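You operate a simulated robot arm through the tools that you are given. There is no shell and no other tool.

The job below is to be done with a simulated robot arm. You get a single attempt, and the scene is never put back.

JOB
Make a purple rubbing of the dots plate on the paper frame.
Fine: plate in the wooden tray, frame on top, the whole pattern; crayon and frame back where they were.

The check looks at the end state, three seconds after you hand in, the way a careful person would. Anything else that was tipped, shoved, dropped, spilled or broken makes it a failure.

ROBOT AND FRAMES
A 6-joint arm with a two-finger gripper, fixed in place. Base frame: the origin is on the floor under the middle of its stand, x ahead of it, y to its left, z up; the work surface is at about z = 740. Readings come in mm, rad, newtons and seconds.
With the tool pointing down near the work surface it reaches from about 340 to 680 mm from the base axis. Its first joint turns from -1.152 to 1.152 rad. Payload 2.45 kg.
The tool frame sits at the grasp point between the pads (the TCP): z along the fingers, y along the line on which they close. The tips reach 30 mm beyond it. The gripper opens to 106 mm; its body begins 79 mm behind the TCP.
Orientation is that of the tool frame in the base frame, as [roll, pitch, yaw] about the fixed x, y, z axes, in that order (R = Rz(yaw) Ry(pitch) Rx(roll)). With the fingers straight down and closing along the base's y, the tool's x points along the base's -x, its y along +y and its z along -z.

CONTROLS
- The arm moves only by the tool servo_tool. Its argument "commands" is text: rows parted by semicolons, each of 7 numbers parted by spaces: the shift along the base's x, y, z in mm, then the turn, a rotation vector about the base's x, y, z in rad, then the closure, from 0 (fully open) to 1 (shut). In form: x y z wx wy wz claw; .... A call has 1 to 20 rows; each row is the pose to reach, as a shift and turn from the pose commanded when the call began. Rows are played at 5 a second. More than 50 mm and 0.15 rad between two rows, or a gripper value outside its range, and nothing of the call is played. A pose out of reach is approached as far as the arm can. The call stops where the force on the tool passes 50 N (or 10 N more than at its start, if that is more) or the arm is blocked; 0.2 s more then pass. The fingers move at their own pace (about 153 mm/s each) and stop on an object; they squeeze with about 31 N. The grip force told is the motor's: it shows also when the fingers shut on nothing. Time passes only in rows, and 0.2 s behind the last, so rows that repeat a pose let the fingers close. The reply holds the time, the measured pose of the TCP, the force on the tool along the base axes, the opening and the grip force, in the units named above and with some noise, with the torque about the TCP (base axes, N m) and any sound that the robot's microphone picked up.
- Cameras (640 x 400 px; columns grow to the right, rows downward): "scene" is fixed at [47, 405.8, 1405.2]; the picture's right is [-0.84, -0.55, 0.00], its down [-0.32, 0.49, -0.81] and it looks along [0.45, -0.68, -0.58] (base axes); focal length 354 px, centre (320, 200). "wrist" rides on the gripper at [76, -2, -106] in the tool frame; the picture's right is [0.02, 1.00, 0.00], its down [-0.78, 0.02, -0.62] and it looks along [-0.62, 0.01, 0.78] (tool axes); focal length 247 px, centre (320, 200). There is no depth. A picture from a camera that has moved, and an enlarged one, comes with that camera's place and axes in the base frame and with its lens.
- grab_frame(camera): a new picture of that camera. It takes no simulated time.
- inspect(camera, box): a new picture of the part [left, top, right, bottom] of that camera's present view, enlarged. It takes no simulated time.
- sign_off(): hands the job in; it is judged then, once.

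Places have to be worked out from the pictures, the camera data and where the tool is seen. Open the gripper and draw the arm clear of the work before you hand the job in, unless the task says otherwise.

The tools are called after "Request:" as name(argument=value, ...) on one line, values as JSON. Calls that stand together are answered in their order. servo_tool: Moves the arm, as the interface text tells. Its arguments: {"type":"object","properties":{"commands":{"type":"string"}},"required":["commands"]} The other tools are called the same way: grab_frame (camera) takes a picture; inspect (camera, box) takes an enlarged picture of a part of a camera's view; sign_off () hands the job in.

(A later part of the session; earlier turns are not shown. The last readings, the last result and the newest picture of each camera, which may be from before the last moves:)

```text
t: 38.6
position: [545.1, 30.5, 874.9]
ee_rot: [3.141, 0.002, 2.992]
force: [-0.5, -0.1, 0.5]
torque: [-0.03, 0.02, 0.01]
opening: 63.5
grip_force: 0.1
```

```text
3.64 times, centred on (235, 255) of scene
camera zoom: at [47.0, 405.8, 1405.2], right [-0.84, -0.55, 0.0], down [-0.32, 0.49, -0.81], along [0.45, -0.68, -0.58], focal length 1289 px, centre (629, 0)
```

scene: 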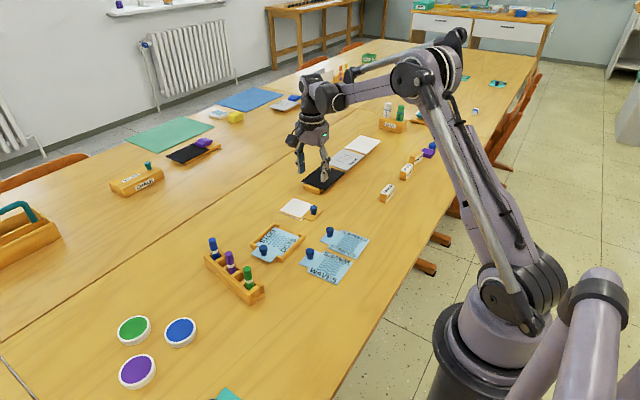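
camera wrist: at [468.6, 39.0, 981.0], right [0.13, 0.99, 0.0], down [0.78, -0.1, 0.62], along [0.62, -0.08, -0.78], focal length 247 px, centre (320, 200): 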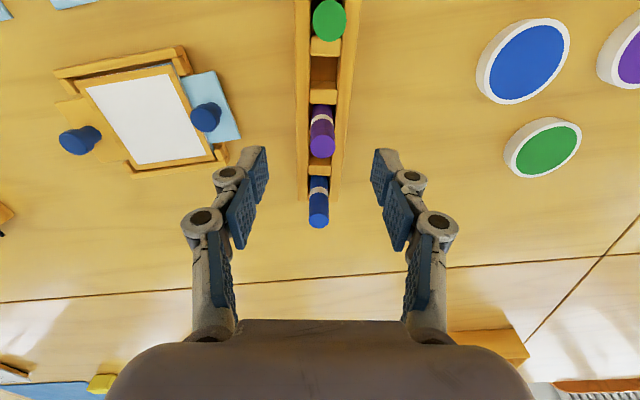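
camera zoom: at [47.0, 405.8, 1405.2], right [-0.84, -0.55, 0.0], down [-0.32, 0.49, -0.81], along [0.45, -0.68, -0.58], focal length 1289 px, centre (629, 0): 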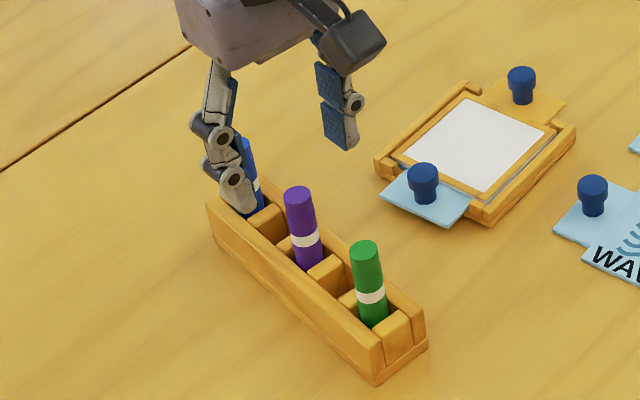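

The crayon is ~1.4 mm off laterally; I correct and descend to z≈802, so the tips stay above the rack's walls.

Request:
servo_tool(commands="-0.8 1.5 -25 0 0 0 0.4; -0.8 1.5 -50 0 0 0 0.4; -0.8 1.5 -72 0 0 0 0.4; -0.8 1.5 -72 0 0 0 0.4")

Request:
inspect(camera="wrist", box=[240, 100, 400, 260])

Request:
inspect(camera="scene", box=[180, 200, 290, 310])

```text
t: 39.6
position: [545.1, 32.4, 803.4]
ee_rot: [-3.141, 0.001, 2.99]
force: [0.3, -0.6, -0.4]
torque: [-0.01, 0.01, 0.04]
opening: 63.4
grip_force: 0.1
```

```text
2.50 times, centred on (320, 180) of wrist
camera zoom: at [468.3, 41.7, 909.5], right [0.13, 0.99, 0.0], down [0.78, -0.1, 0.62], along [0.62, -0.08, -0.78], focal length 617 px, centre (320, 250)
```

zoom: 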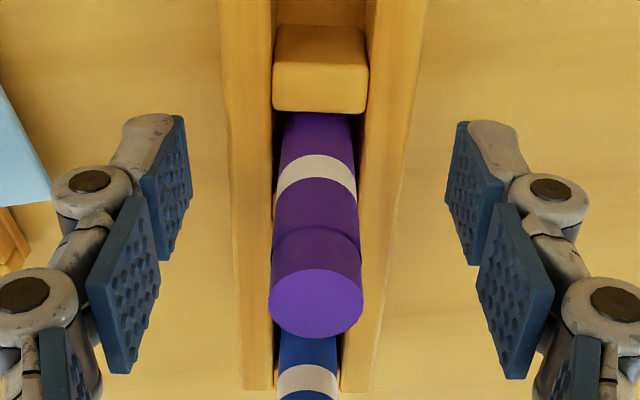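

```text
3.64 times, centred on (235, 255) of scene
camera zoom: at [47.0, 405.8, 1405.2], right [-0.84, -0.55, 0.0], down [-0.32, 0.49, -0.81], along [0.45, -0.68, -0.58], focal length 1289 px, centre (629, 0)
```

zoom: 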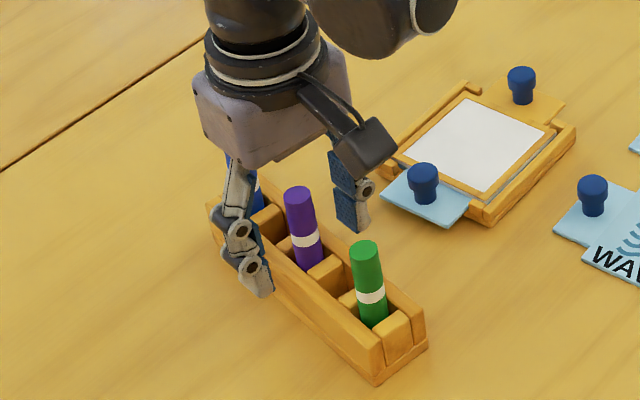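

The crayon is ~1.3 mm to the −y side of centre; I nudge and close on it.

Request:
servo_tool(commands="-0.2 -1.3 0 0 0 0 0.4; -0.2 -1.3 0 0 0 0 0.7; -0.2 -1.3 0 0 0 0 1; -0.2 -1.3 0 0 0 0 1; -0.2 -1.3 0 0 0 0 1")

Request:
inspect(camera="wrist", box=[240, 100, 400, 260])

Request:
inspect(camera="scene", box=[180, 200, 290, 310])

```text
t: 40.8
position: [544.6, 32.4, 804.9]
ee_rot: [3.14, 0.001, 2.99]
force: [-0.7, 0.7, 5.8]
torque: [0.13, 0.07, -0.39]
opening: 43.7
grip_force: 30.6
```

```text
2.50 times, centred on (320, 180) of wrist
camera zoom: at [467.9, 40.6, 909.9], right [0.13, 0.99, 0.0], down [0.78, -0.1, 0.62], along [0.62, -0.08, -0.78], focal length 617 px, centre (320, 250)
```

zoom: 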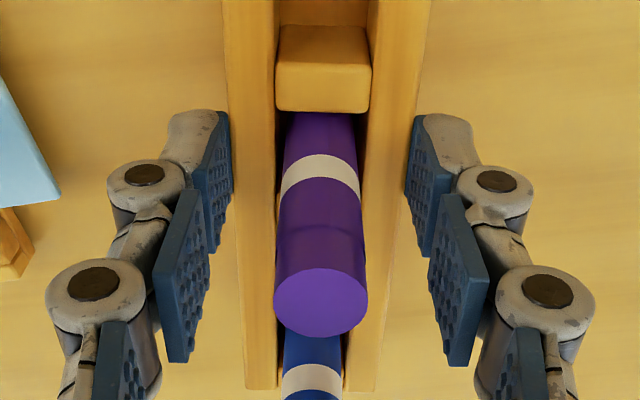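

```text
3.64 times, centred on (235, 255) of scene
camera zoom: at [46.9, 405.9, 1405.2], right [-0.84, -0.55, 0.0], down [-0.32, 0.49, -0.81], along [0.45, -0.68, -0.58], focal length 1289 px, centre (629, 0)
```

zoom: 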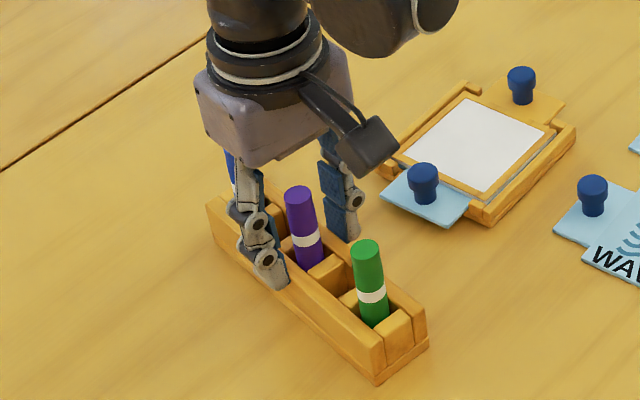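

The fingers stopped at 43.7 mm: the tips squeezed the rack's walls, so the rack is taller than I judged. I open straight away and rise 16 mm before closing again.

Request:
servo_tool(commands="0 0 0 0 0 0 0.7; 0 0 0 0 0 0 0.4; 0 0 0 0 0 0 0.4; 0 0 8 0 0 0 0.4; 0 0 16 0 0 0 0.4; 0 0 16 0 0 0 0.4")

Request:
inspect(camera="wrist", box=[240, 80, 400, 240])

Request:
inspect(camera="scene", box=[180, 200, 290, 310])

```text
t: 42.2
position: [543.5, 31.1, 821.1]
ee_rot: [3.141, 0.002, 2.989]
force: [0.3, -0.1, -0.7]
torque: [0.02, -0.01, -0.01]
opening: 63.7
grip_force: 0.1
```

```text
2.50 times, centred on (320, 160) of wrist
camera zoom: at [467.8, 40.5, 926.2], right [0.13, 0.99, 0.0], down [0.78, -0.1, 0.62], along [0.62, -0.08, -0.78], focal length 617 px, centre (320, 300)
```

zoom: 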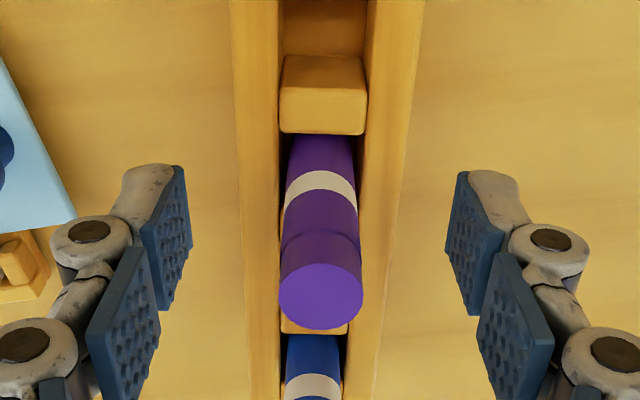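

```text
3.64 times, centred on (235, 255) of scene
camera zoom: at [47.0, 405.8, 1405.2], right [-0.84, -0.55, 0.0], down [-0.32, 0.49, -0.81], along [0.45, -0.68, -0.58], focal length 1289 px, centre (629, 0)
```

zoom: 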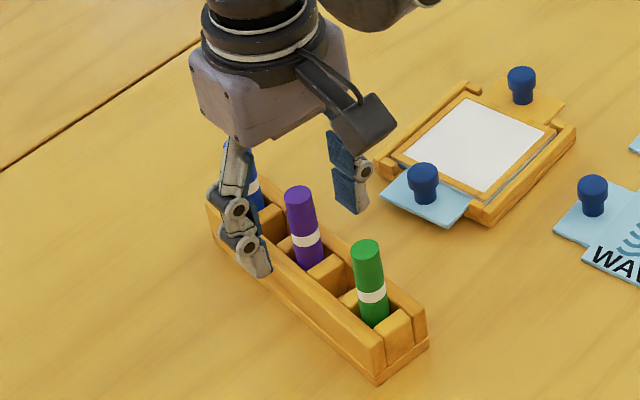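

Rack and crayons are unmoved. With TCP at z≈815 (tips ≈785, above the walls) I close on the crayon again.

Request:
servo_tool(commands="0 0 -4 0 0 0 0.4; 0 0 -4 0 0 0 0.4; 0 0 -4 0 0 0 0.7; 0 0 -4 0 0 0 0.85; 0 0 -4 0 0 0 1; 0 0 -4 0 0 0 1; 0 0 -4 0 0 0 1")

Request:
inspect(camera="wrist", box=[240, 80, 400, 240])

Request:
inspect(camera="scene", box=[180, 200, 290, 310])

```text
t: 43.8
position: [545.2, 32.4, 816.0]
ee_rot: [-3.14, 0.001, 2.99]
force: [-0.6, -0.8, -0.3]
torque: [-0.02, 0.01, -0.01]
opening: 15.2
grip_force: 31.3
```

```text
2.50 times, centred on (320, 160) of wrist
camera zoom: at [467.6, 40.6, 921.7], right [0.13, 0.99, 0.0], down [0.78, -0.1, 0.62], along [0.62, -0.08, -0.78], focal length 617 px, centre (320, 300)
```

zoom: 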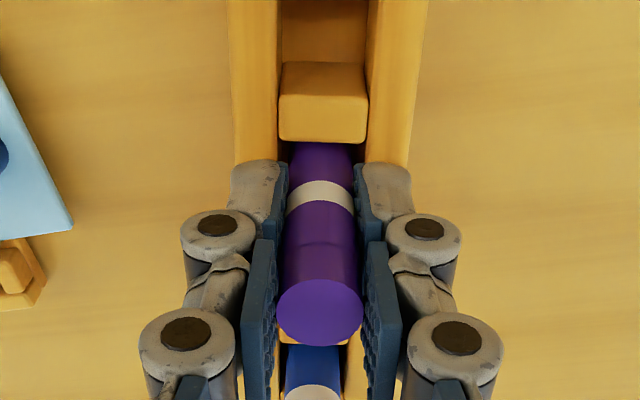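

```text
3.64 times, centred on (235, 255) of scene
camera zoom: at [47.0, 405.8, 1405.2], right [-0.84, -0.55, 0.0], down [-0.32, 0.49, -0.81], along [0.45, -0.68, -0.58], focal length 1289 px, centre (629, 0)
```

zoom: 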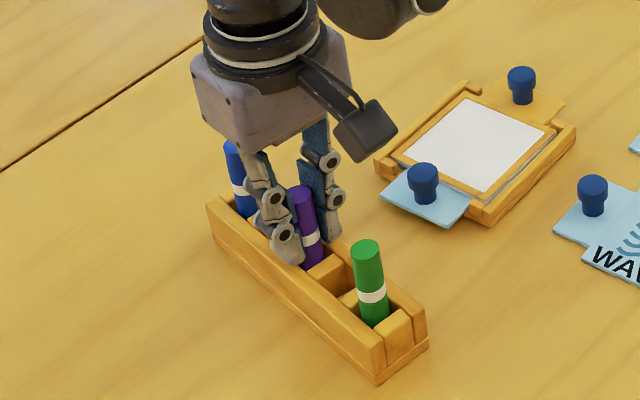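

The crayon is gripped (15.2 mm). I lift it straight out by 100 mm and look at its tip.

Request:
servo_tool(commands="0 0 10 0 0 0 1; 0 0 30 0 0 0 1; 0 0 55 0 0 0 1; 0 0 80 0 0 0 1; 0 0 105 0 0 0 1; 0 0 105 0 0 0 1")

Request:
grab_frame(camera="wrist")

Request:
inspect(camera="scene", box=[170, 150, 310, 290])

Request:
inspect(camera="wrist", box=[260, 40, 380, 220])

```text
t: 45.2
position: [544.3, 31.5, 919.6]
ee_rot: [3.142, -0.001, 2.989]
force: [0.2, -0.5, -0.3]
torque: [-0.01, 0.0, 0.03]
opening: 15.3
grip_force: 31.0
```

```text
taken
camera wrist: at [467.9, 40.1, 1025.4], right [0.13, 0.99, 0.0], down [0.78, -0.1, 0.62], along [0.62, -0.08, -0.78], focal length 247 px, centre (320, 200)
```

wrist: 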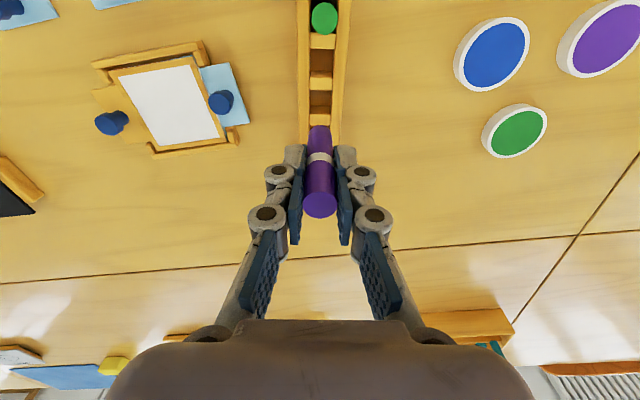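

```text
2.86 times, centred on (240, 220) of scene
camera zoom: at [47.0, 405.8, 1405.2], right [-0.84, -0.55, 0.0], down [-0.32, 0.49, -0.81], along [0.45, -0.68, -0.58], focal length 1013 px, centre (549, 143)
```

zoom: 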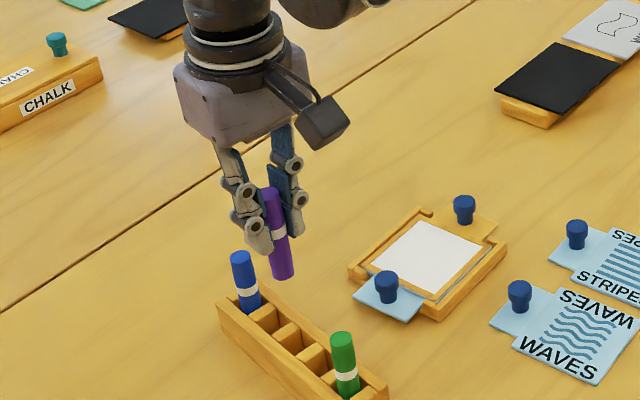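

```text
2.22 times, centred on (320, 130) of wrist
camera zoom: at [467.9, 40.1, 1025.4], right [0.13, 0.99, 0.0], down [0.78, -0.1, 0.62], along [0.62, -0.08, -0.78], focal length 549 px, centre (320, 356)
```

zoom: 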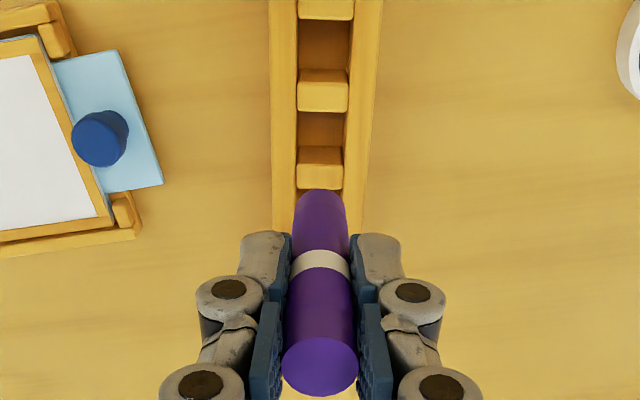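

The purple crayon is held upright, its tip about 70 mm below the TCP. I carry it high over to the middle of the paper (≈(535.7,-129.6)) and lower to a hover.

Request:
servo_tool(commands="-1.5 -40 -10 0 0 0 1; -3.5 -80 -20 0 0 0 1; -5.5 -120 -20 0 0 0 1; -7.5 -160.6 -20 0 0 0 1; -7.5 -160.6 -45 0 0 0 1; -7.5 -160.6 -62 0 0 0 1; -7.5 -160.6 -62 0 0 0 1")

Request:
grab_frame(camera="wrist")

Request:
inspect(camera="wrist", box=[220, 60, 420, 220])

Request:
inspect(camera="scene", box=[230, 170, 330, 270])

```text
t: 46.8
position: [537.2, -129.6, 859.1]
ee_rot: [-3.141, 0.001, 2.992]
force: [0.0, 0.4, -0.5]
torque: [-0.01, 0.01, 0.01]
opening: 15.4
grip_force: 31.1
```

```text
taken
camera wrist: at [459.7, -120.5, 965.0], right [0.13, 0.99, 0.0], down [0.78, -0.1, 0.62], along [0.62, -0.08, -0.78], focal length 247 px, centre (320, 200)
```

wrist: 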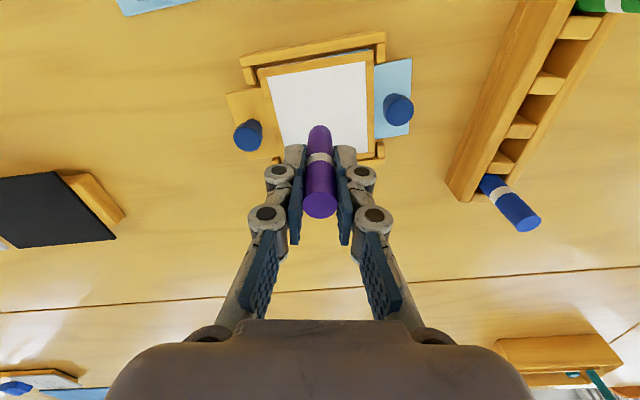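

```text
2.50 times, centred on (320, 140) of wrist
camera zoom: at [459.7, -120.5, 965.0], right [0.13, 0.99, 0.0], down [0.78, -0.1, 0.62], along [0.62, -0.08, -0.78], focal length 617 px, centre (320, 350)
```

zoom: 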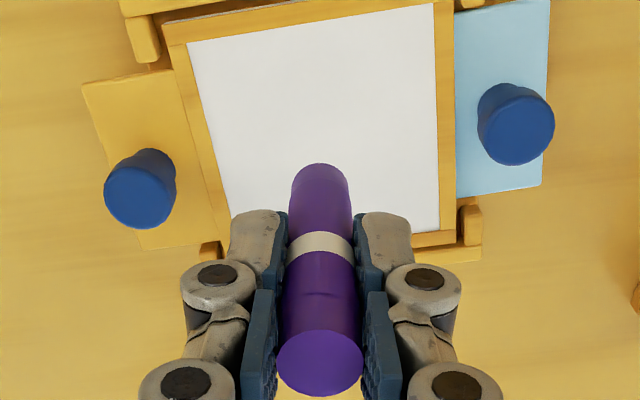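

```text
4.00 times, centred on (280, 220) of scene
camera zoom: at [47.0, 405.8, 1405.2], right [-0.84, -0.55, 0.0], down [-0.32, 0.49, -0.81], along [0.45, -0.68, -0.58], focal length 1418 px, centre (480, 120)
```

zoom: 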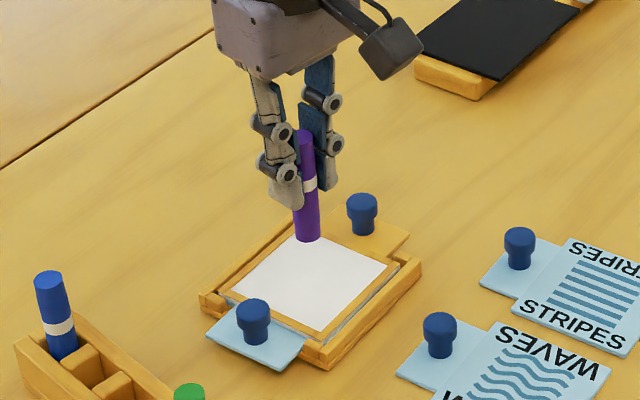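

The window centre is about 1.3 mm in +x from the crayon. I shift and lower in steps until the tip is close to the paper.

Request:
servo_tool(commands="1.3 0.2 -10 0 0 0 1; 1.3 0.2 -20 0 0 0 1; 1.3 0.2 -26 0 0 0 1; 1.3 0.2 -26 0 0 0 1")

Request:
inspect(camera="wrist", box=[220, 60, 420, 220])

Request:
inspect(camera="scene", box=[250, 190, 320, 260])

```text
t: 47.8
position: [538.8, -127.9, 833.5]
ee_rot: [-3.141, 0.001, 2.99]
force: [0.6, 0.5, -0.7]
torque: [-0.03, 0.01, -0.01]
opening: 15.4
grip_force: 30.9
```

```text
2.50 times, centred on (320, 140) of wrist
camera zoom: at [461.2, -120.0, 939.1], right [0.13, 0.99, 0.0], down [0.78, -0.1, 0.62], along [0.62, -0.08, -0.78], focal length 617 px, centre (320, 350)
```

zoom: 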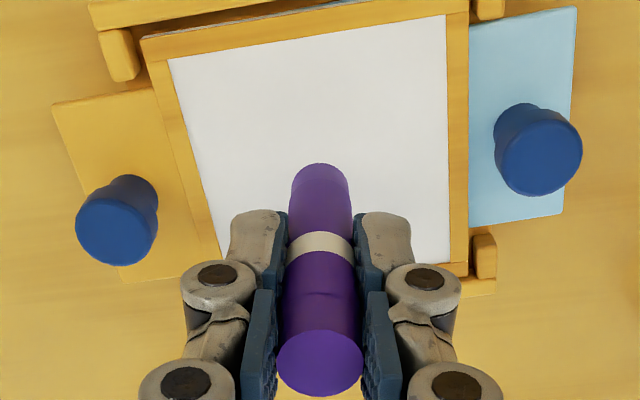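

```text
5.71 times, centred on (285, 225) of scene
camera zoom: at [47.0, 405.8, 1405.2], right [-0.84, -0.55, 0.0], down [-0.32, 0.49, -0.81], along [0.45, -0.68, -0.58], focal length 2025 px, centre (520, 57)
```

zoom: 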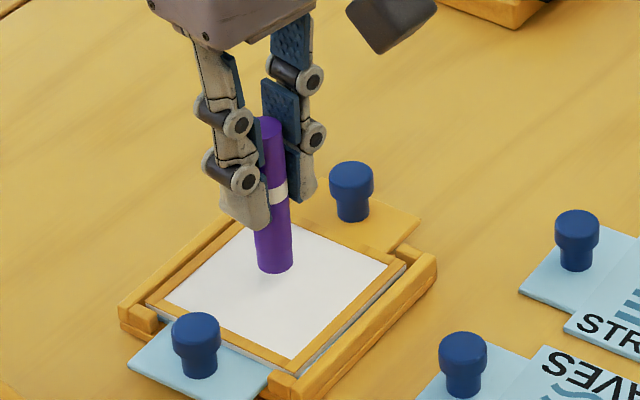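

The tip looks about 7 mm above the paper's middle. I lower by 4 mm, then in 1 mm steps watching the force.

Request:
servo_tool(commands="0 0 -2 0 0 0 1; 0 0 -4 0 0 0 1; 0 0 -4 0 0 0 1")

Request:
inspect(camera="scene", box=[250, 210, 310, 260])

```text
t: 48.6
position: [538.9, -130.1, 829.0]
ee_rot: [-3.141, 0.001, 2.988]
force: [-0.2, 0.4, 0.2]
torque: [0.0, 0.02, -0.03]
opening: 15.1
grip_force: 30.8
```

```text
8.00 times, centred on (280, 235) of scene
camera zoom: at [47.0, 405.8, 1405.2], right [-0.84, -0.55, 0.0], down [-0.32, 0.49, -0.81], along [0.45, -0.68, -0.58], focal length 2836 px, centre (640, -80)
```

zoom: 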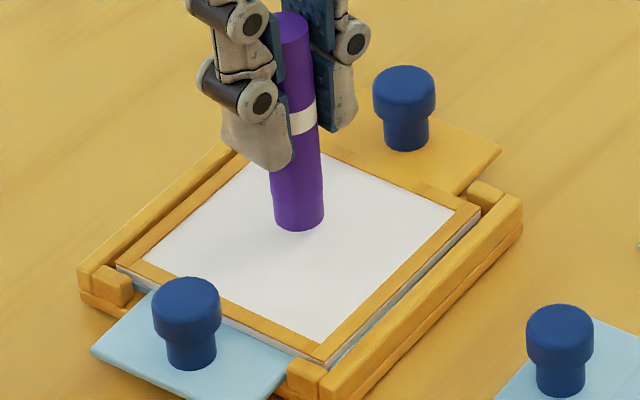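

No contact yet. I continue down in small steps.

Request:
servo_tool(commands="0 0 -1 0 0 0 1; 0 0 -2 0 0 0 1; 0 0 -2 0 0 0 1")

Request:
servo_tool(commands="0 0 -1 0 0 0 1; 0 0 -1 0 0 0 1")

Request:
inspect(camera="scene", box=[250, 210, 310, 260])

```text
t: 49.4
position: [537.9, -130.2, 827.9]
ee_rot: [3.141, 0.002, 2.987]
force: [0.2, 0.3, -0.5]
torque: [0.02, 0.0, 0.01]
opening: 15.6
grip_force: 31.0
```

```text
t: 50.0
position: [538.2, -129.3, 825.7]
ee_rot: [-3.141, 0.002, 2.99]
force: [-0.2, 0.3, -0.9]
torque: [-0.04, -0.04, 0.03]
opening: 15.2
grip_force: 31.2
```

```text
8.00 times, centred on (280, 235) of scene
camera zoom: at [47.0, 405.8, 1405.2], right [-0.84, -0.55, 0.0], down [-0.32, 0.49, -0.81], along [0.45, -0.68, -0.58], focal length 2836 px, centre (640, -80)
```

zoom: 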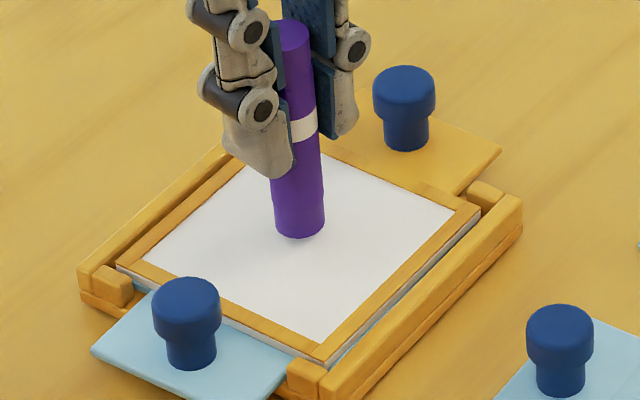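

Still free; the shadow is tightening. I step down 1 mm at a time.

Request:
servo_tool(commands="0 0 -1 0 0 0 1; 0 0 -1 0 0 0 1")

Request:
servo_tool(commands="0 0 -1 0 0 0 1; 0 0 -1 0 0 0 1")

Request:
inspect(camera="scene", box=[250, 210, 310, 260])

```text
t: 50.6
position: [538.1, -129.0, 824.7]
ee_rot: [3.139, 0.001, 2.989]
force: [0.4, -0.2, -0.1]
torque: [0.01, 0.01, 0.01]
opening: 14.9
grip_force: 31.2
```

```text
t: 51.2
position: [537.8, -130.4, 823.5]
ee_rot: [3.14, 0.002, 2.991]
force: [0.3, -0.1, 0.6]
torque: [-0.01, 0.04, -0.01]
opening: 15.1
grip_force: 30.9
```

```text
8.00 times, centred on (280, 235) of scene
camera zoom: at [47.0, 405.8, 1405.2], right [-0.84, -0.55, 0.0], down [-0.32, 0.49, -0.81], along [0.45, -0.68, -0.58], focal length 2836 px, centre (640, -80)
```

zoom: 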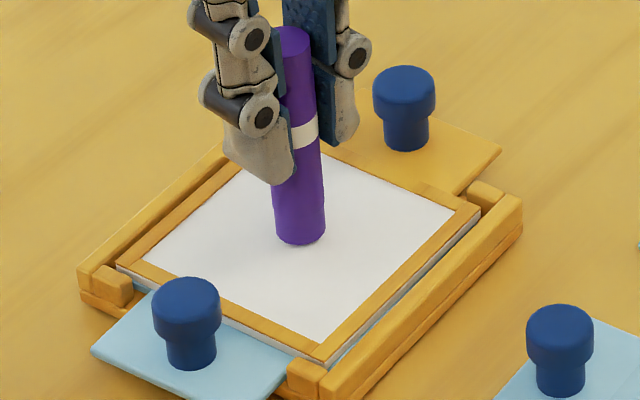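

Request:
servo_tool(commands="0 0 -1 0 0 0 1; 0 0 -1 0 0 0 1")

Request:
servo_tool(commands="0 0 -1 0 0 0 1; 0 0 -1 0 0 0 1")

Request:
inspect(camera="scene", box=[250, 210, 310, 260])

```text
t: 51.8
position: [538.3, -130.0, 822.4]
ee_rot: [3.14, 0.003, 2.989]
force: [0.9, 0.4, -0.7]
torque: [-0.03, 0.02, 0.0]
opening: 15.1
grip_force: 31.0
```

```text
t: 52.4
position: [537.7, -130.0, 822.2]
ee_rot: [-3.141, 0.001, 2.99]
force: [-0.2, -0.3, -0.4]
torque: [0.02, 0.01, -0.01]
opening: 15.1
grip_force: 31.4
```

```text
8.00 times, centred on (280, 235) of scene
camera zoom: at [47.0, 405.8, 1405.2], right [-0.84, -0.55, 0.0], down [-0.32, 0.49, -0.81], along [0.45, -0.68, -0.58], focal length 2836 px, centre (640, -80)
```

zoom: 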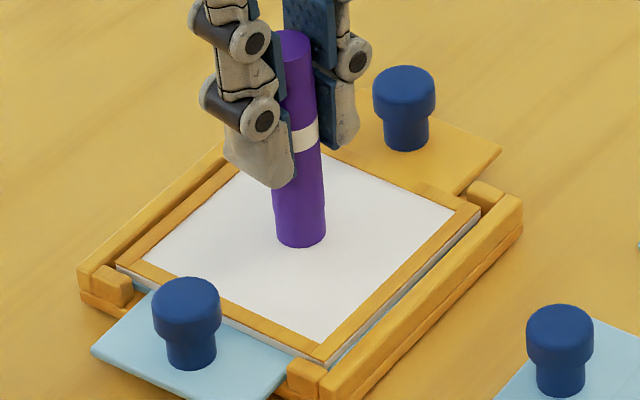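

Force is still within noise (±1 N), so the tip is not yet pressing. I go on down by 1 mm steps.

Request:
servo_tool(commands="0 0 -1 0 0 0 1; 0 0 -1 0 0 0 1")

Request:
servo_tool(commands="0 0 -1 0 0 0 1; 0 0 -1 0 0 0 1")

Request:
inspect(camera="scene", box=[250, 210, 310, 260])

```text
t: 53.0
position: [537.8, -128.5, 820.8]
ee_rot: [-3.141, -0.001, 2.989]
force: [0.9, -1.0, 15.1]
torque: [-0.05, -0.05, 0.01]
opening: 15.3
grip_force: 31.2
```

```text
t: 53.6
position: [538.3, -130.0, 818.7]
ee_rot: [3.141, 0.002, 2.99]
force: [-0.2, 0.9, 34.4]
torque: [0.04, 0.02, 0.01]
opening: 15.6
grip_force: 30.7
```

```text
8.00 times, centred on (280, 235) of scene
camera zoom: at [46.4, 406.0, 1405.1], right [-0.84, -0.55, 0.0], down [-0.32, 0.49, -0.81], along [0.45, -0.68, -0.58], focal length 2836 px, centre (640, -80)
```

zoom: 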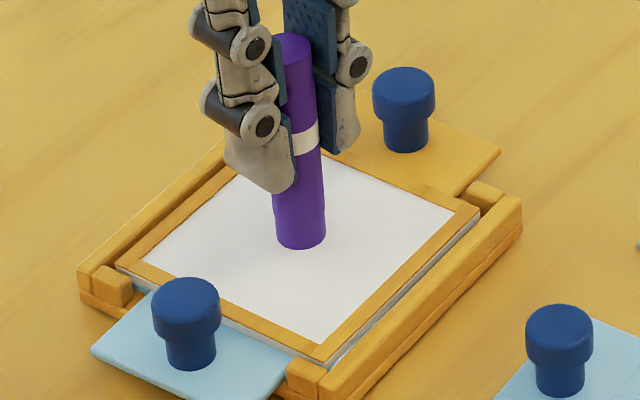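

Contact found: about 19 N per mm. I back off 1.5 mm to leave a light press of about 5 N and read the force.

Request:
servo_tool(commands="0 0 1.5 0 0 0 1; 0 0 1.5 0 0 0 1")

```text
t: 54.2
position: [537.6, -129.0, 819.3]
ee_rot: [3.14, 0.002, 2.989]
force: [1.0, 2.4, 8.8]
torque: [0.16, 0.0, 0.0]
opening: 15.2
grip_force: 30.6
```

About 9 N of press now. I try a test stroke along y at this height and watch the forces.

Request:
servo_tool(commands="0 5 0 0 0 0 1; 0 10 0 0 0 0 1; 0 15 0 0 0 0 1; 0 20 0 0 0 0 1")

Request:
inspect(camera="scene", box=[250, 210, 310, 260])

Request:
inspect(camera="wrist", box=[220, 60, 420, 220])

```text
t: 55.2
position: [537.6, -109.2, 820.3]
ee_rot: [3.139, 0.002, 2.99]
force: [-0.3, -0.6, 0.5]
torque: [0.0, 0.05, 0.0]
opening: 15.4
grip_force: 31.7
```

```text
8.00 times, centred on (280, 235) of scene
camera zoom: at [47.0, 405.8, 1405.2], right [-0.84, -0.55, 0.0], down [-0.32, 0.49, -0.81], along [0.45, -0.68, -0.58], focal length 2836 px, centre (640, -80)
```

zoom: 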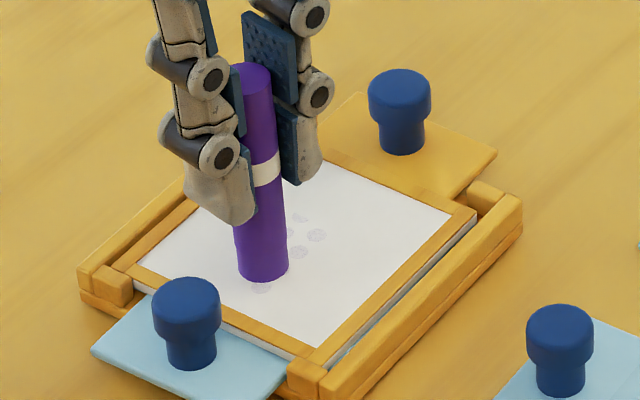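

```text
2.50 times, centred on (320, 140) of wrist
camera zoom: at [461.2, -100.7, 926.6], right [0.13, 0.99, 0.0], down [0.78, -0.1, 0.62], along [0.62, -0.08, -0.78], focal length 617 px, centre (320, 350)
```

zoom: 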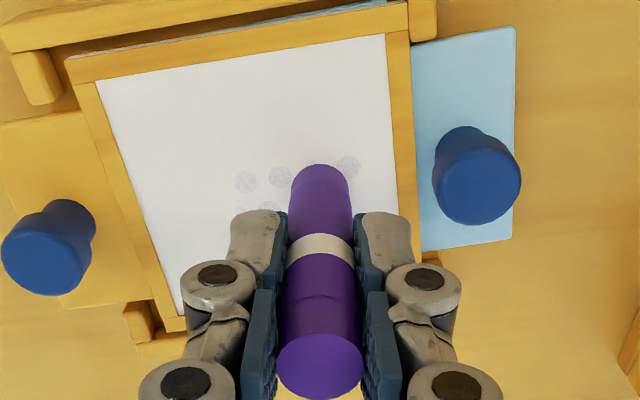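

Faint dots are appearing, so the rubbing works; the force faded to ~0.5 N and the frame was dragged slightly +y. I lift 15 mm and look at the mark and the frame's position.

Request:
servo_tool(commands="0 0 5 0 0 0 1; -45 0 25 0 0 0 1; -45 0 25 0 0 0 1")

Request:
inspect(camera="scene", box=[250, 210, 310, 260])

Request:
inspect(camera="wrist", box=[200, 80, 420, 230])

```text
t: 56.0
position: [492.3, -110.3, 845.2]
ee_rot: [-3.141, 0.002, 2.989]
force: [0.1, -0.3, 0.0]
torque: [-0.01, 0.01, -0.02]
opening: 15.3
grip_force: 31.5
```

```text
8.00 times, centred on (280, 235) of scene
camera zoom: at [47.0, 405.8, 1405.2], right [-0.84, -0.55, 0.0], down [-0.32, 0.49, -0.81], along [0.45, -0.68, -0.58], focal length 2836 px, centre (640, -80)
```

zoom: 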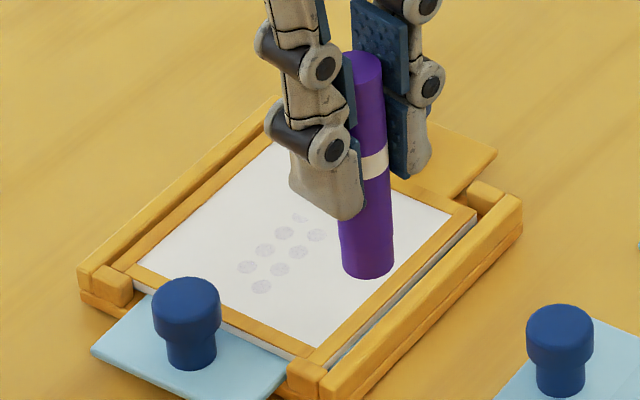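

```text
2.67 times, centred on (310, 155) of wrist
camera zoom: at [415.7, -101.1, 950.9], right [0.13, 0.99, 0.0], down [0.78, -0.1, 0.62], along [0.62, -0.08, -0.78], focal length 659 px, centre (347, 320)
```

zoom: 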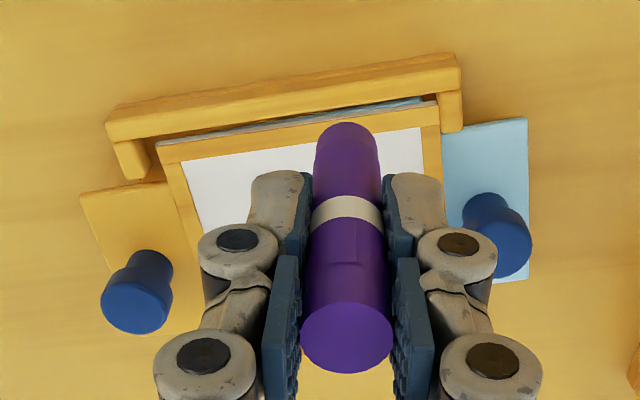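

Two rows of dots printed along the test stroke, about 13 mm wide, and the stroke lies near the window's middle. I now go to the first stroke start at the −x,−y corner of the window and lower to light contact.

Request:
servo_tool(commands="18.5 -43.5 0 0 0 0 1; 18.5 -43.5 -15 0 0 0 1; 18.5 -43.5 -23 0 0 0 1; 18.5 -43.5 -25 0 0 0 1; 18.5 -43.5 -25 0 0 0 1")

Request:
inspect(camera="scene", box=[250, 210, 310, 260])

Request:
inspect(camera="wrist", box=[220, 80, 420, 230])

```text
t: 57.2
position: [511.3, -153.3, 820.5]
ee_rot: [-3.141, 0.003, 2.991]
force: [-0.4, 0.3, 0.5]
torque: [-0.01, 0.03, -0.01]
opening: 15.6
grip_force: 30.9
```

```text
8.00 times, centred on (280, 235) of scene
camera zoom: at [47.0, 405.8, 1405.2], right [-0.84, -0.55, 0.0], down [-0.32, 0.49, -0.81], along [0.45, -0.68, -0.58], focal length 2836 px, centre (640, -80)
```

zoom: 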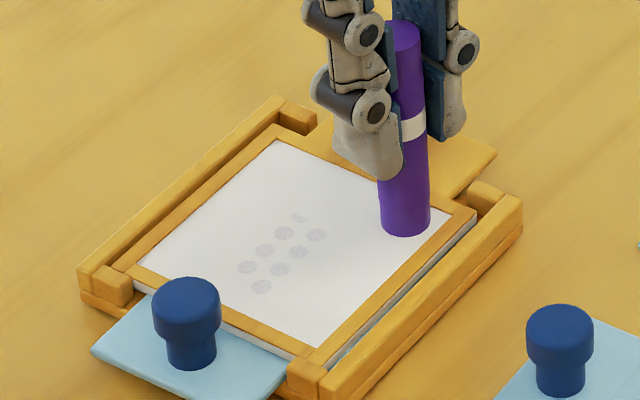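

```text
2.67 times, centred on (320, 155) of wrist
camera zoom: at [434.9, -144.5, 926.6], right [0.13, 0.99, 0.0], down [0.78, -0.1, 0.62], along [0.62, -0.08, -0.78], focal length 659 px, centre (320, 320)
```

zoom: 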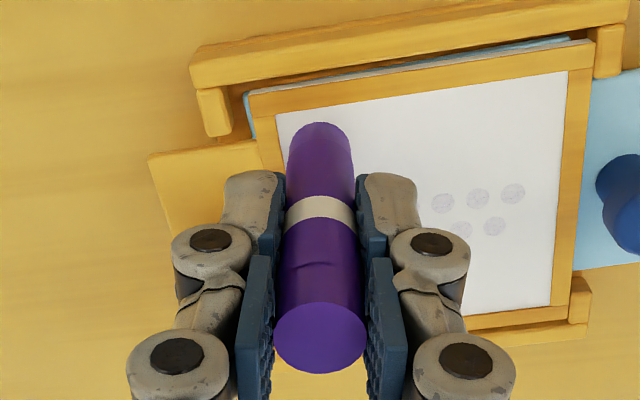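

The crayon stands inside the window's corner, just about touching. I press 0.6 mm more and read the force.

Request:
servo_tool(commands="0 0 -0.6 0 0 0 1; 0 0 -0.6 0 0 0 1")

```text
t: 57.8
position: [511.1, -153.0, 820.3]
ee_rot: [3.141, 0.002, 2.99]
force: [-0.2, 0.4, 2.9]
torque: [0.01, 0.02, -0.01]
opening: 15.5
grip_force: 30.8
```

About 3 N; I press another 0.4 mm and make the first stroke along +y.

Request:
servo_tool(commands="0 0 -0.4 0 0 0 1; 0 9 -0.4 0 0 0 1; 0 18 -0.4 0 0 0 1; 0 27 -0.4 0 0 0 1; 0 36 -0.4 0 0 0 1; 0 45 -0.4 0 0 0 1; 0 54 -0.4 0 0 0 1")

Request:
inspect(camera="scene", box=[250, 210, 310, 260])

```text
t: 59.4
position: [512.0, -98.3, 820.2]
ee_rot: [3.14, 0.002, 2.991]
force: [1.4, 0.1, 1.4]
torque: [-0.06, 0.02, -0.01]
opening: 15.7
grip_force: 30.2
```

```text
8.00 times, centred on (280, 235) of scene
camera zoom: at [47.0, 405.8, 1405.2], right [-0.84, -0.55, 0.0], down [-0.32, 0.49, -0.81], along [0.45, -0.68, -0.58], focal length 2836 px, centre (640, -80)
```

zoom: 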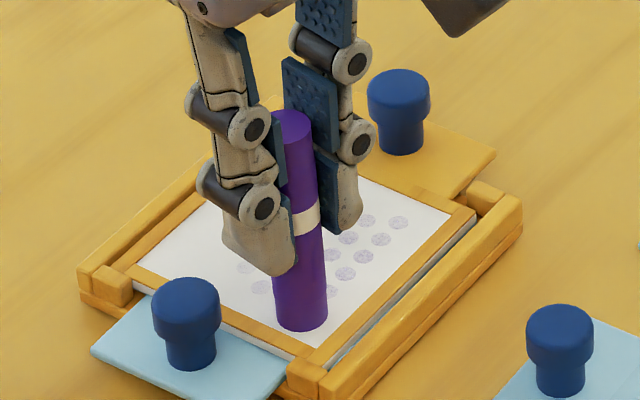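

The first stroke printed two full rows of dots. I continue with parallel +y strokes, lifting on each return, with a slight downward slope since the force fades toward +y.

Request:
servo_tool(commands="0 0 6 0 0 0 1; 3 -27 6 0 0 0 1; 6.75 -54 6 0 0 0 1; 6.75 -54 1 0 0 0 1; 6.75 -54 0 0 0 0 1; 6.75 -45 -0.07 0 0 0 1; 6.75 -36 -0.13 0 0 0 1; 6.75 -27 -0.2 0 0 0 1; 6.75 -18 -0.27 0 0 0 1; 6.75 -9 -0.33 0 0 0 1; 6.75 0 -0.4 0 0 0 1")

Request:
inspect(camera="scene", box=[250, 210, 310, 260])

```text
t: 61.8
position: [518.1, -99.8, 820.4]
ee_rot: [-3.14, 0.002, 2.99]
force: [0.8, -6.8, 11.4]
torque: [-0.39, -0.02, 0.0]
opening: 15.2
grip_force: 31.3
```

```text
8.00 times, centred on (280, 235) of scene
camera zoom: at [46.8, 405.7, 1405.2], right [-0.84, -0.55, 0.0], down [-0.32, 0.49, -0.81], along [0.45, -0.68, -0.58], focal length 2836 px, centre (640, -80)
```

zoom: 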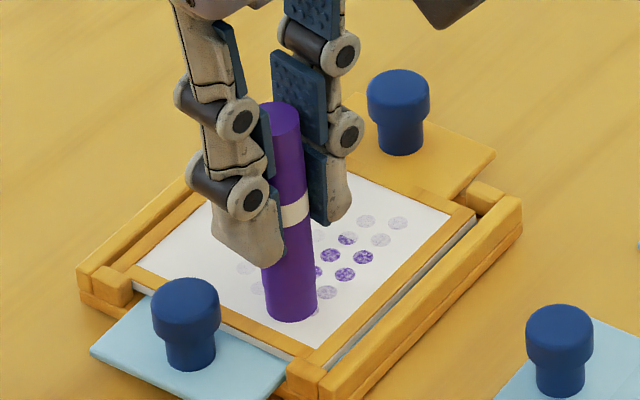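

With ~11 N the dots come out strongly purple. I continue with the next stroke at that pressure from the start.

Request:
servo_tool(commands="0 0 6 0 0 0 1; 3 -27 6 0 0 0 1; 6.75 -54 6 0 0 0 1; 6.75 -54 1 0 0 0 1; 6.75 -54 0 0 0 0 1; 6.75 -54 0 0 0 0 1; 6.75 -45 0 0 0 0 1; 6.75 -36 0 0 0 0 1; 6.75 -27 0 0 0 0 1; 6.75 -18 0 0 0 0 1; 6.75 -9 0 0 0 0 1; 6.75 0 0 0 0 0 1")

Request:
inspect(camera="scene", box=[250, 210, 310, 260])

```text
t: 64.4
position: [524.3, -97.4, 819.3]
ee_rot: [3.14, -0.002, 2.992]
force: [-0.5, -6.5, 11.4]
torque: [-0.36, 0.06, 0.0]
opening: 15.4
grip_force: 31.1
```

```text
8.00 times, centred on (280, 235) of scene
camera zoom: at [46.8, 405.8, 1405.2], right [-0.84, -0.55, 0.0], down [-0.32, 0.49, -0.81], along [0.45, -0.68, -0.58], focal length 2836 px, centre (640, -80)
```

zoom: 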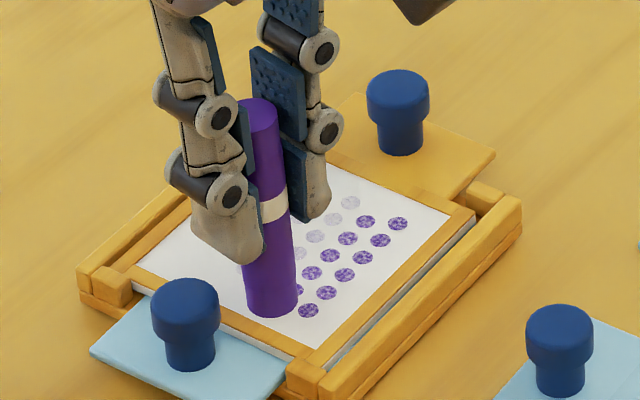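

The first rows are now dark and complete. I go on with two more strokes at the same pressure.

Request:
servo_tool(commands="0 0 6 0 0 0 1; 3 -27 6 0 0 0 1; 6.75 -54 6 0 0 0 1; 6.75 -54 0.5 0 0 0 1; 6.75 -54 0 0 0 0 1; 6.75 -43.2 0 0 0 0 1; 6.75 -32.4 0 0 0 0 1; 6.75 -21.6 0 0 0 0 1; 6.75 -10.8 0 0 0 0 1; 6.75 0 0 0 0 0 1; 6.75 0 6 0 0 0 1; 10 -27 6 0 0 0 1; 13.5 -54 6 0 0 0 1; 13.5 -54 0.5 0 0 0 1; 13.5 -54 0 0 0 0 1; 13.5 -43.2 0 0 0 0 1; 13.5 -32.4 0 0 0 0 1; 13.5 -21.6 0 0 0 0 1; 13.5 -10.8 0 0 0 0 1; 13.5 0 0 0 0 0 1")

Request:
inspect(camera="scene", box=[250, 210, 310, 260])

Request:
inspect(camera="wrist", box=[200, 60, 420, 220])

```text
t: 68.6
position: [538.1, -100.1, 820.6]
ee_rot: [3.141, 0.001, 2.99]
force: [0.0, -3.2, 5.3]
torque: [-0.25, -0.04, 0.0]
opening: 15.5
grip_force: 31.1
```

```text
8.00 times, centred on (280, 235) of scene
camera zoom: at [46.9, 405.8, 1405.2], right [-0.84, -0.55, 0.0], down [-0.32, 0.49, -0.81], along [0.45, -0.68, -0.58], focal length 2836 px, centre (640, -80)
```

zoom: 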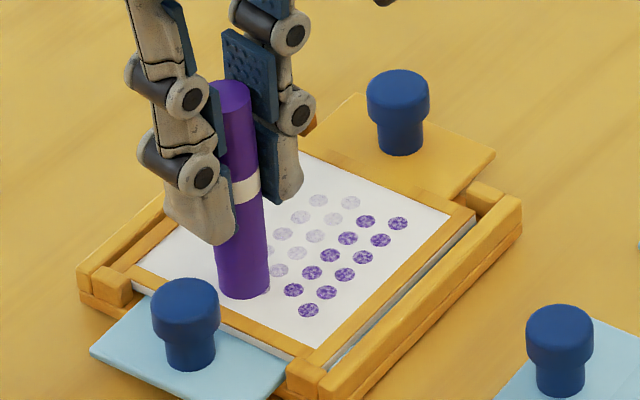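

```text
2.50 times, centred on (310, 140) of wrist
camera zoom: at [461.0, -90.6, 925.9], right [0.13, 0.99, 0.0], down [0.78, -0.1, 0.62], along [0.62, -0.08, -0.78], focal length 617 px, centre (345, 350)
```

zoom: 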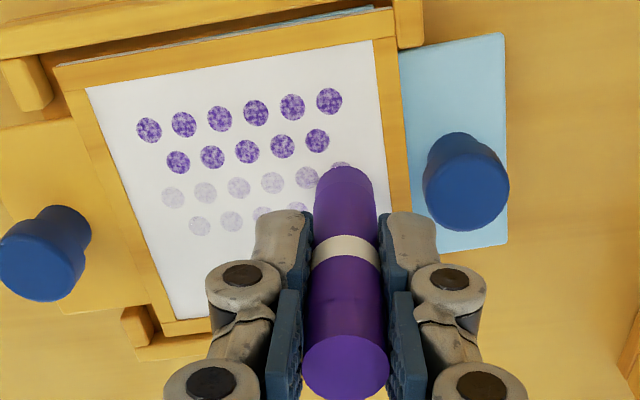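

Rows 1–2 are dark, rows 3–4 faint because the press dropped to ~5 N. I repeat the last two strokes pressed 0.35 mm deeper.

Request:
servo_tool(commands="0 0 6 0 0 0 1; -3 -27 6 0 0 0 1; -6.75 -54 6 0 0 0 1; -6.75 -54 0.2 0 0 0 1; -6.75 -54 -0.3 0 0 0 1; -6.75 -43.2 -0.35 0 0 0 1; -6.75 -32.4 -0.35 0 0 0 1; -6.75 -21.6 -0.35 0 0 0 1; -6.75 -10.8 -0.35 0 0 0 1; -6.75 0 -0.35 0 0 0 1; -6.75 0 6 0 0 0 1; -3 -27 6 0 0 0 1; 0 -54 6 0 0 0 1; 0 -54 0.2 0 0 0 1; 0 -54 -0.35 0 0 0 1; 0 -43.2 -0.4 0 0 0 1; 0 -32.4 -0.4 0 0 0 1; 0 -21.6 -0.4 0 0 0 1; 0 -10.8 -0.4 0 0 0 1; 0 0 -0.4 0 0 0 1")

Request:
inspect(camera="scene", box=[250, 210, 310, 260])

Request:
inspect(camera="wrist", box=[200, 60, 420, 220])

```text
t: 72.8
position: [538.5, -97.6, 819.9]
ee_rot: [3.139, 0.0, 2.991]
force: [-0.2, 0.0, 1.7]
torque: [-0.04, 0.04, 0.01]
opening: 15.4
grip_force: 31.4
```

```text
8.00 times, centred on (280, 235) of scene
camera zoom: at [47.0, 405.8, 1405.2], right [-0.84, -0.55, 0.0], down [-0.32, 0.49, -0.81], along [0.45, -0.68, -0.58], focal length 2836 px, centre (640, -80)
```

zoom: 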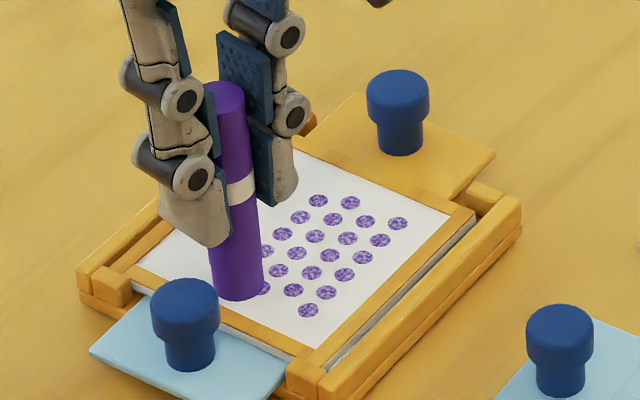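

```text
2.50 times, centred on (310, 140) of wrist
camera zoom: at [461.9, -89.3, 925.8], right [0.13, 0.99, 0.0], down [0.78, -0.1, 0.62], along [0.62, -0.08, -0.78], focal length 617 px, centre (345, 350)
```

zoom: 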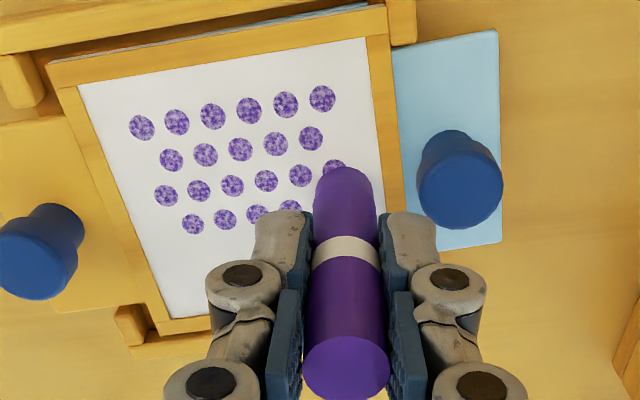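

Rows 3–4 are now clear as well. The force at stroke end fell to 1.7 N, so I press a further 0.35 mm for the next two strokes toward +x.

Request:
servo_tool(commands="0 0 6 0 0 0 1; 3 -27 6 0 0 0 1; 6.75 -54 6 0 0 0 1; 6.75 -54 0.2 0 0 0 1; 6.75 -54 -0.3 0 0 0 1; 6.75 -43.2 -0.35 0 0 0 1; 6.75 -32.4 -0.35 0 0 0 1; 6.75 -21.6 -0.35 0 0 0 1; 6.75 -10.8 -0.4 0 0 0 1; 6.75 0 -0.45 0 0 0 1")

Request:
inspect(camera="wrist", box=[200, 60, 420, 220])

```text
t: 75.0
position: [543.0, -98.7, 818.3]
ee_rot: [3.141, 0.001, 2.989]
force: [0.6, -8.8, 16.4]
torque: [-0.56, 0.0, 0.0]
opening: 15.4
grip_force: 31.1
```

```text
2.50 times, centred on (310, 140) of wrist
camera zoom: at [467.4, -89.1, 925.2], right [0.13, 0.99, 0.0], down [0.78, -0.1, 0.62], along [0.62, -0.08, -0.78], focal length 617 px, centre (345, 350)
```

zoom: 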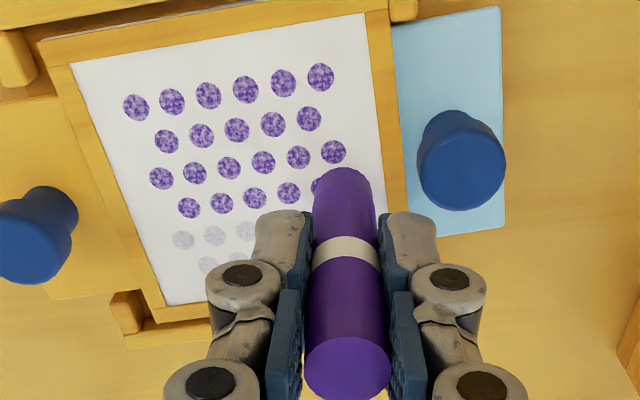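

Now ~16 N at the stroke end; rows 5–6 are faintly there. Two more strokes farther +x at slightly less depth.

Request:
servo_tool(commands="0 0 6 0 0 0 1; 3 -27 6 0 0 0 1; 6.75 -54 6 0 0 0 1; 6.75 -54 0.6 0 0 0 1; 6.75 -54 0.1 0 0 0 1; 6.75 -43.2 0.1 0 0 0 1; 6.75 -32.4 0.1 0 0 0 1; 6.75 -21.6 0.1 0 0 0 1; 6.75 -10.8 0.1 0 0 0 1; 6.75 0 0.1 0 0 0 1")

Request:
inspect(camera="wrist", box=[200, 60, 420, 220])

Request:
inspect(camera="scene", box=[250, 210, 310, 260])

```text
t: 77.2
position: [551.5, -99.7, 818.1]
ee_rot: [-3.138, 0.002, 2.989]
force: [0.0, -14.8, 28.6]
torque: [-0.84, 0.01, 0.02]
opening: 15.6
grip_force: 31.1
```

```text
2.50 times, centred on (310, 140) of wrist
camera zoom: at [475.0, -90.9, 924.8], right [0.13, 0.99, 0.0], down [0.78, -0.1, 0.62], along [0.62, -0.08, -0.78], focal length 617 px, centre (345, 350)
```

zoom: 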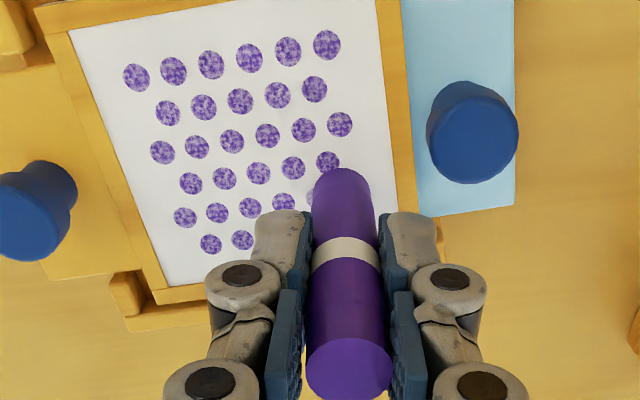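

```text
8.00 times, centred on (280, 235) of scene
camera zoom: at [46.5, 405.6, 1405.3], right [-0.84, -0.55, 0.0], down [-0.32, 0.49, -0.81], along [0.45, -0.68, -0.58], focal length 2836 px, centre (640, -80)
```

zoom: 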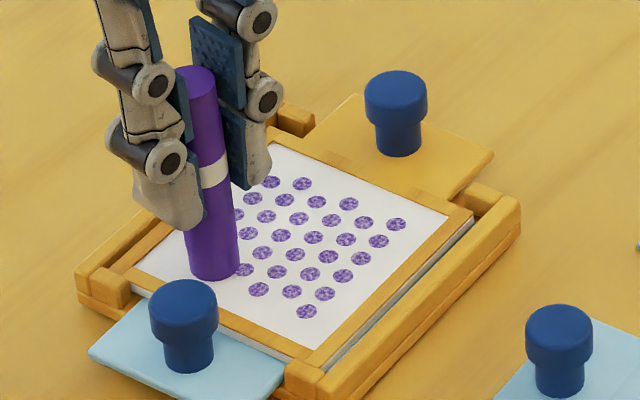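

28 N is more than needed. I do the last stroke at the +x edge with 0.7 mm less depth.

Request:
servo_tool(commands="0 0 6 0 0 0 1; 3 -27 6 0 0 0 1; 6.75 -54 6 0 0 0 1; 6.75 -54 1.2 0 0 0 1; 6.75 -54 0.7 0 0 0 1; 6.75 -43.2 0.7 0 0 0 1; 6.75 -32.4 0.7 0 0 0 1; 6.75 -21.6 0.7 0 0 0 1; 6.75 -10.8 0.7 0 0 0 1; 6.75 0 0.7 0 0 0 1")

Request:
inspect(camera="scene", box=[250, 210, 310, 260])

```text
t: 79.4
position: [559.6, -97.3, 818.4]
ee_rot: [3.138, 0.001, 2.99]
force: [0.5, -3.7, 6.6]
torque: [-0.25, -0.03, -0.02]
opening: 15.5
grip_force: 30.5
```

```text
8.00 times, centred on (280, 235) of scene
camera zoom: at [46.9, 405.8, 1405.2], right [-0.84, -0.55, 0.0], down [-0.32, 0.49, -0.81], along [0.45, -0.68, -0.58], focal length 2836 px, centre (640, -80)
```

zoom: 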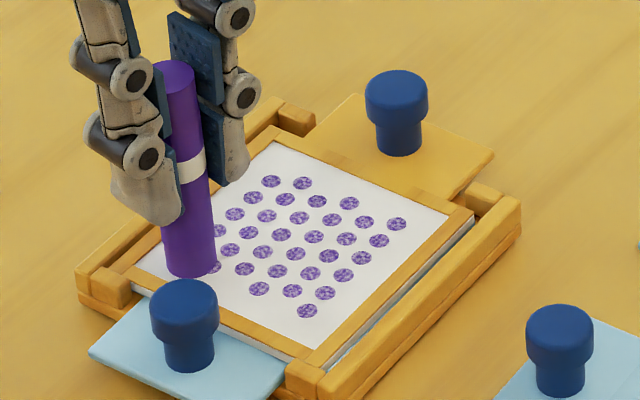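

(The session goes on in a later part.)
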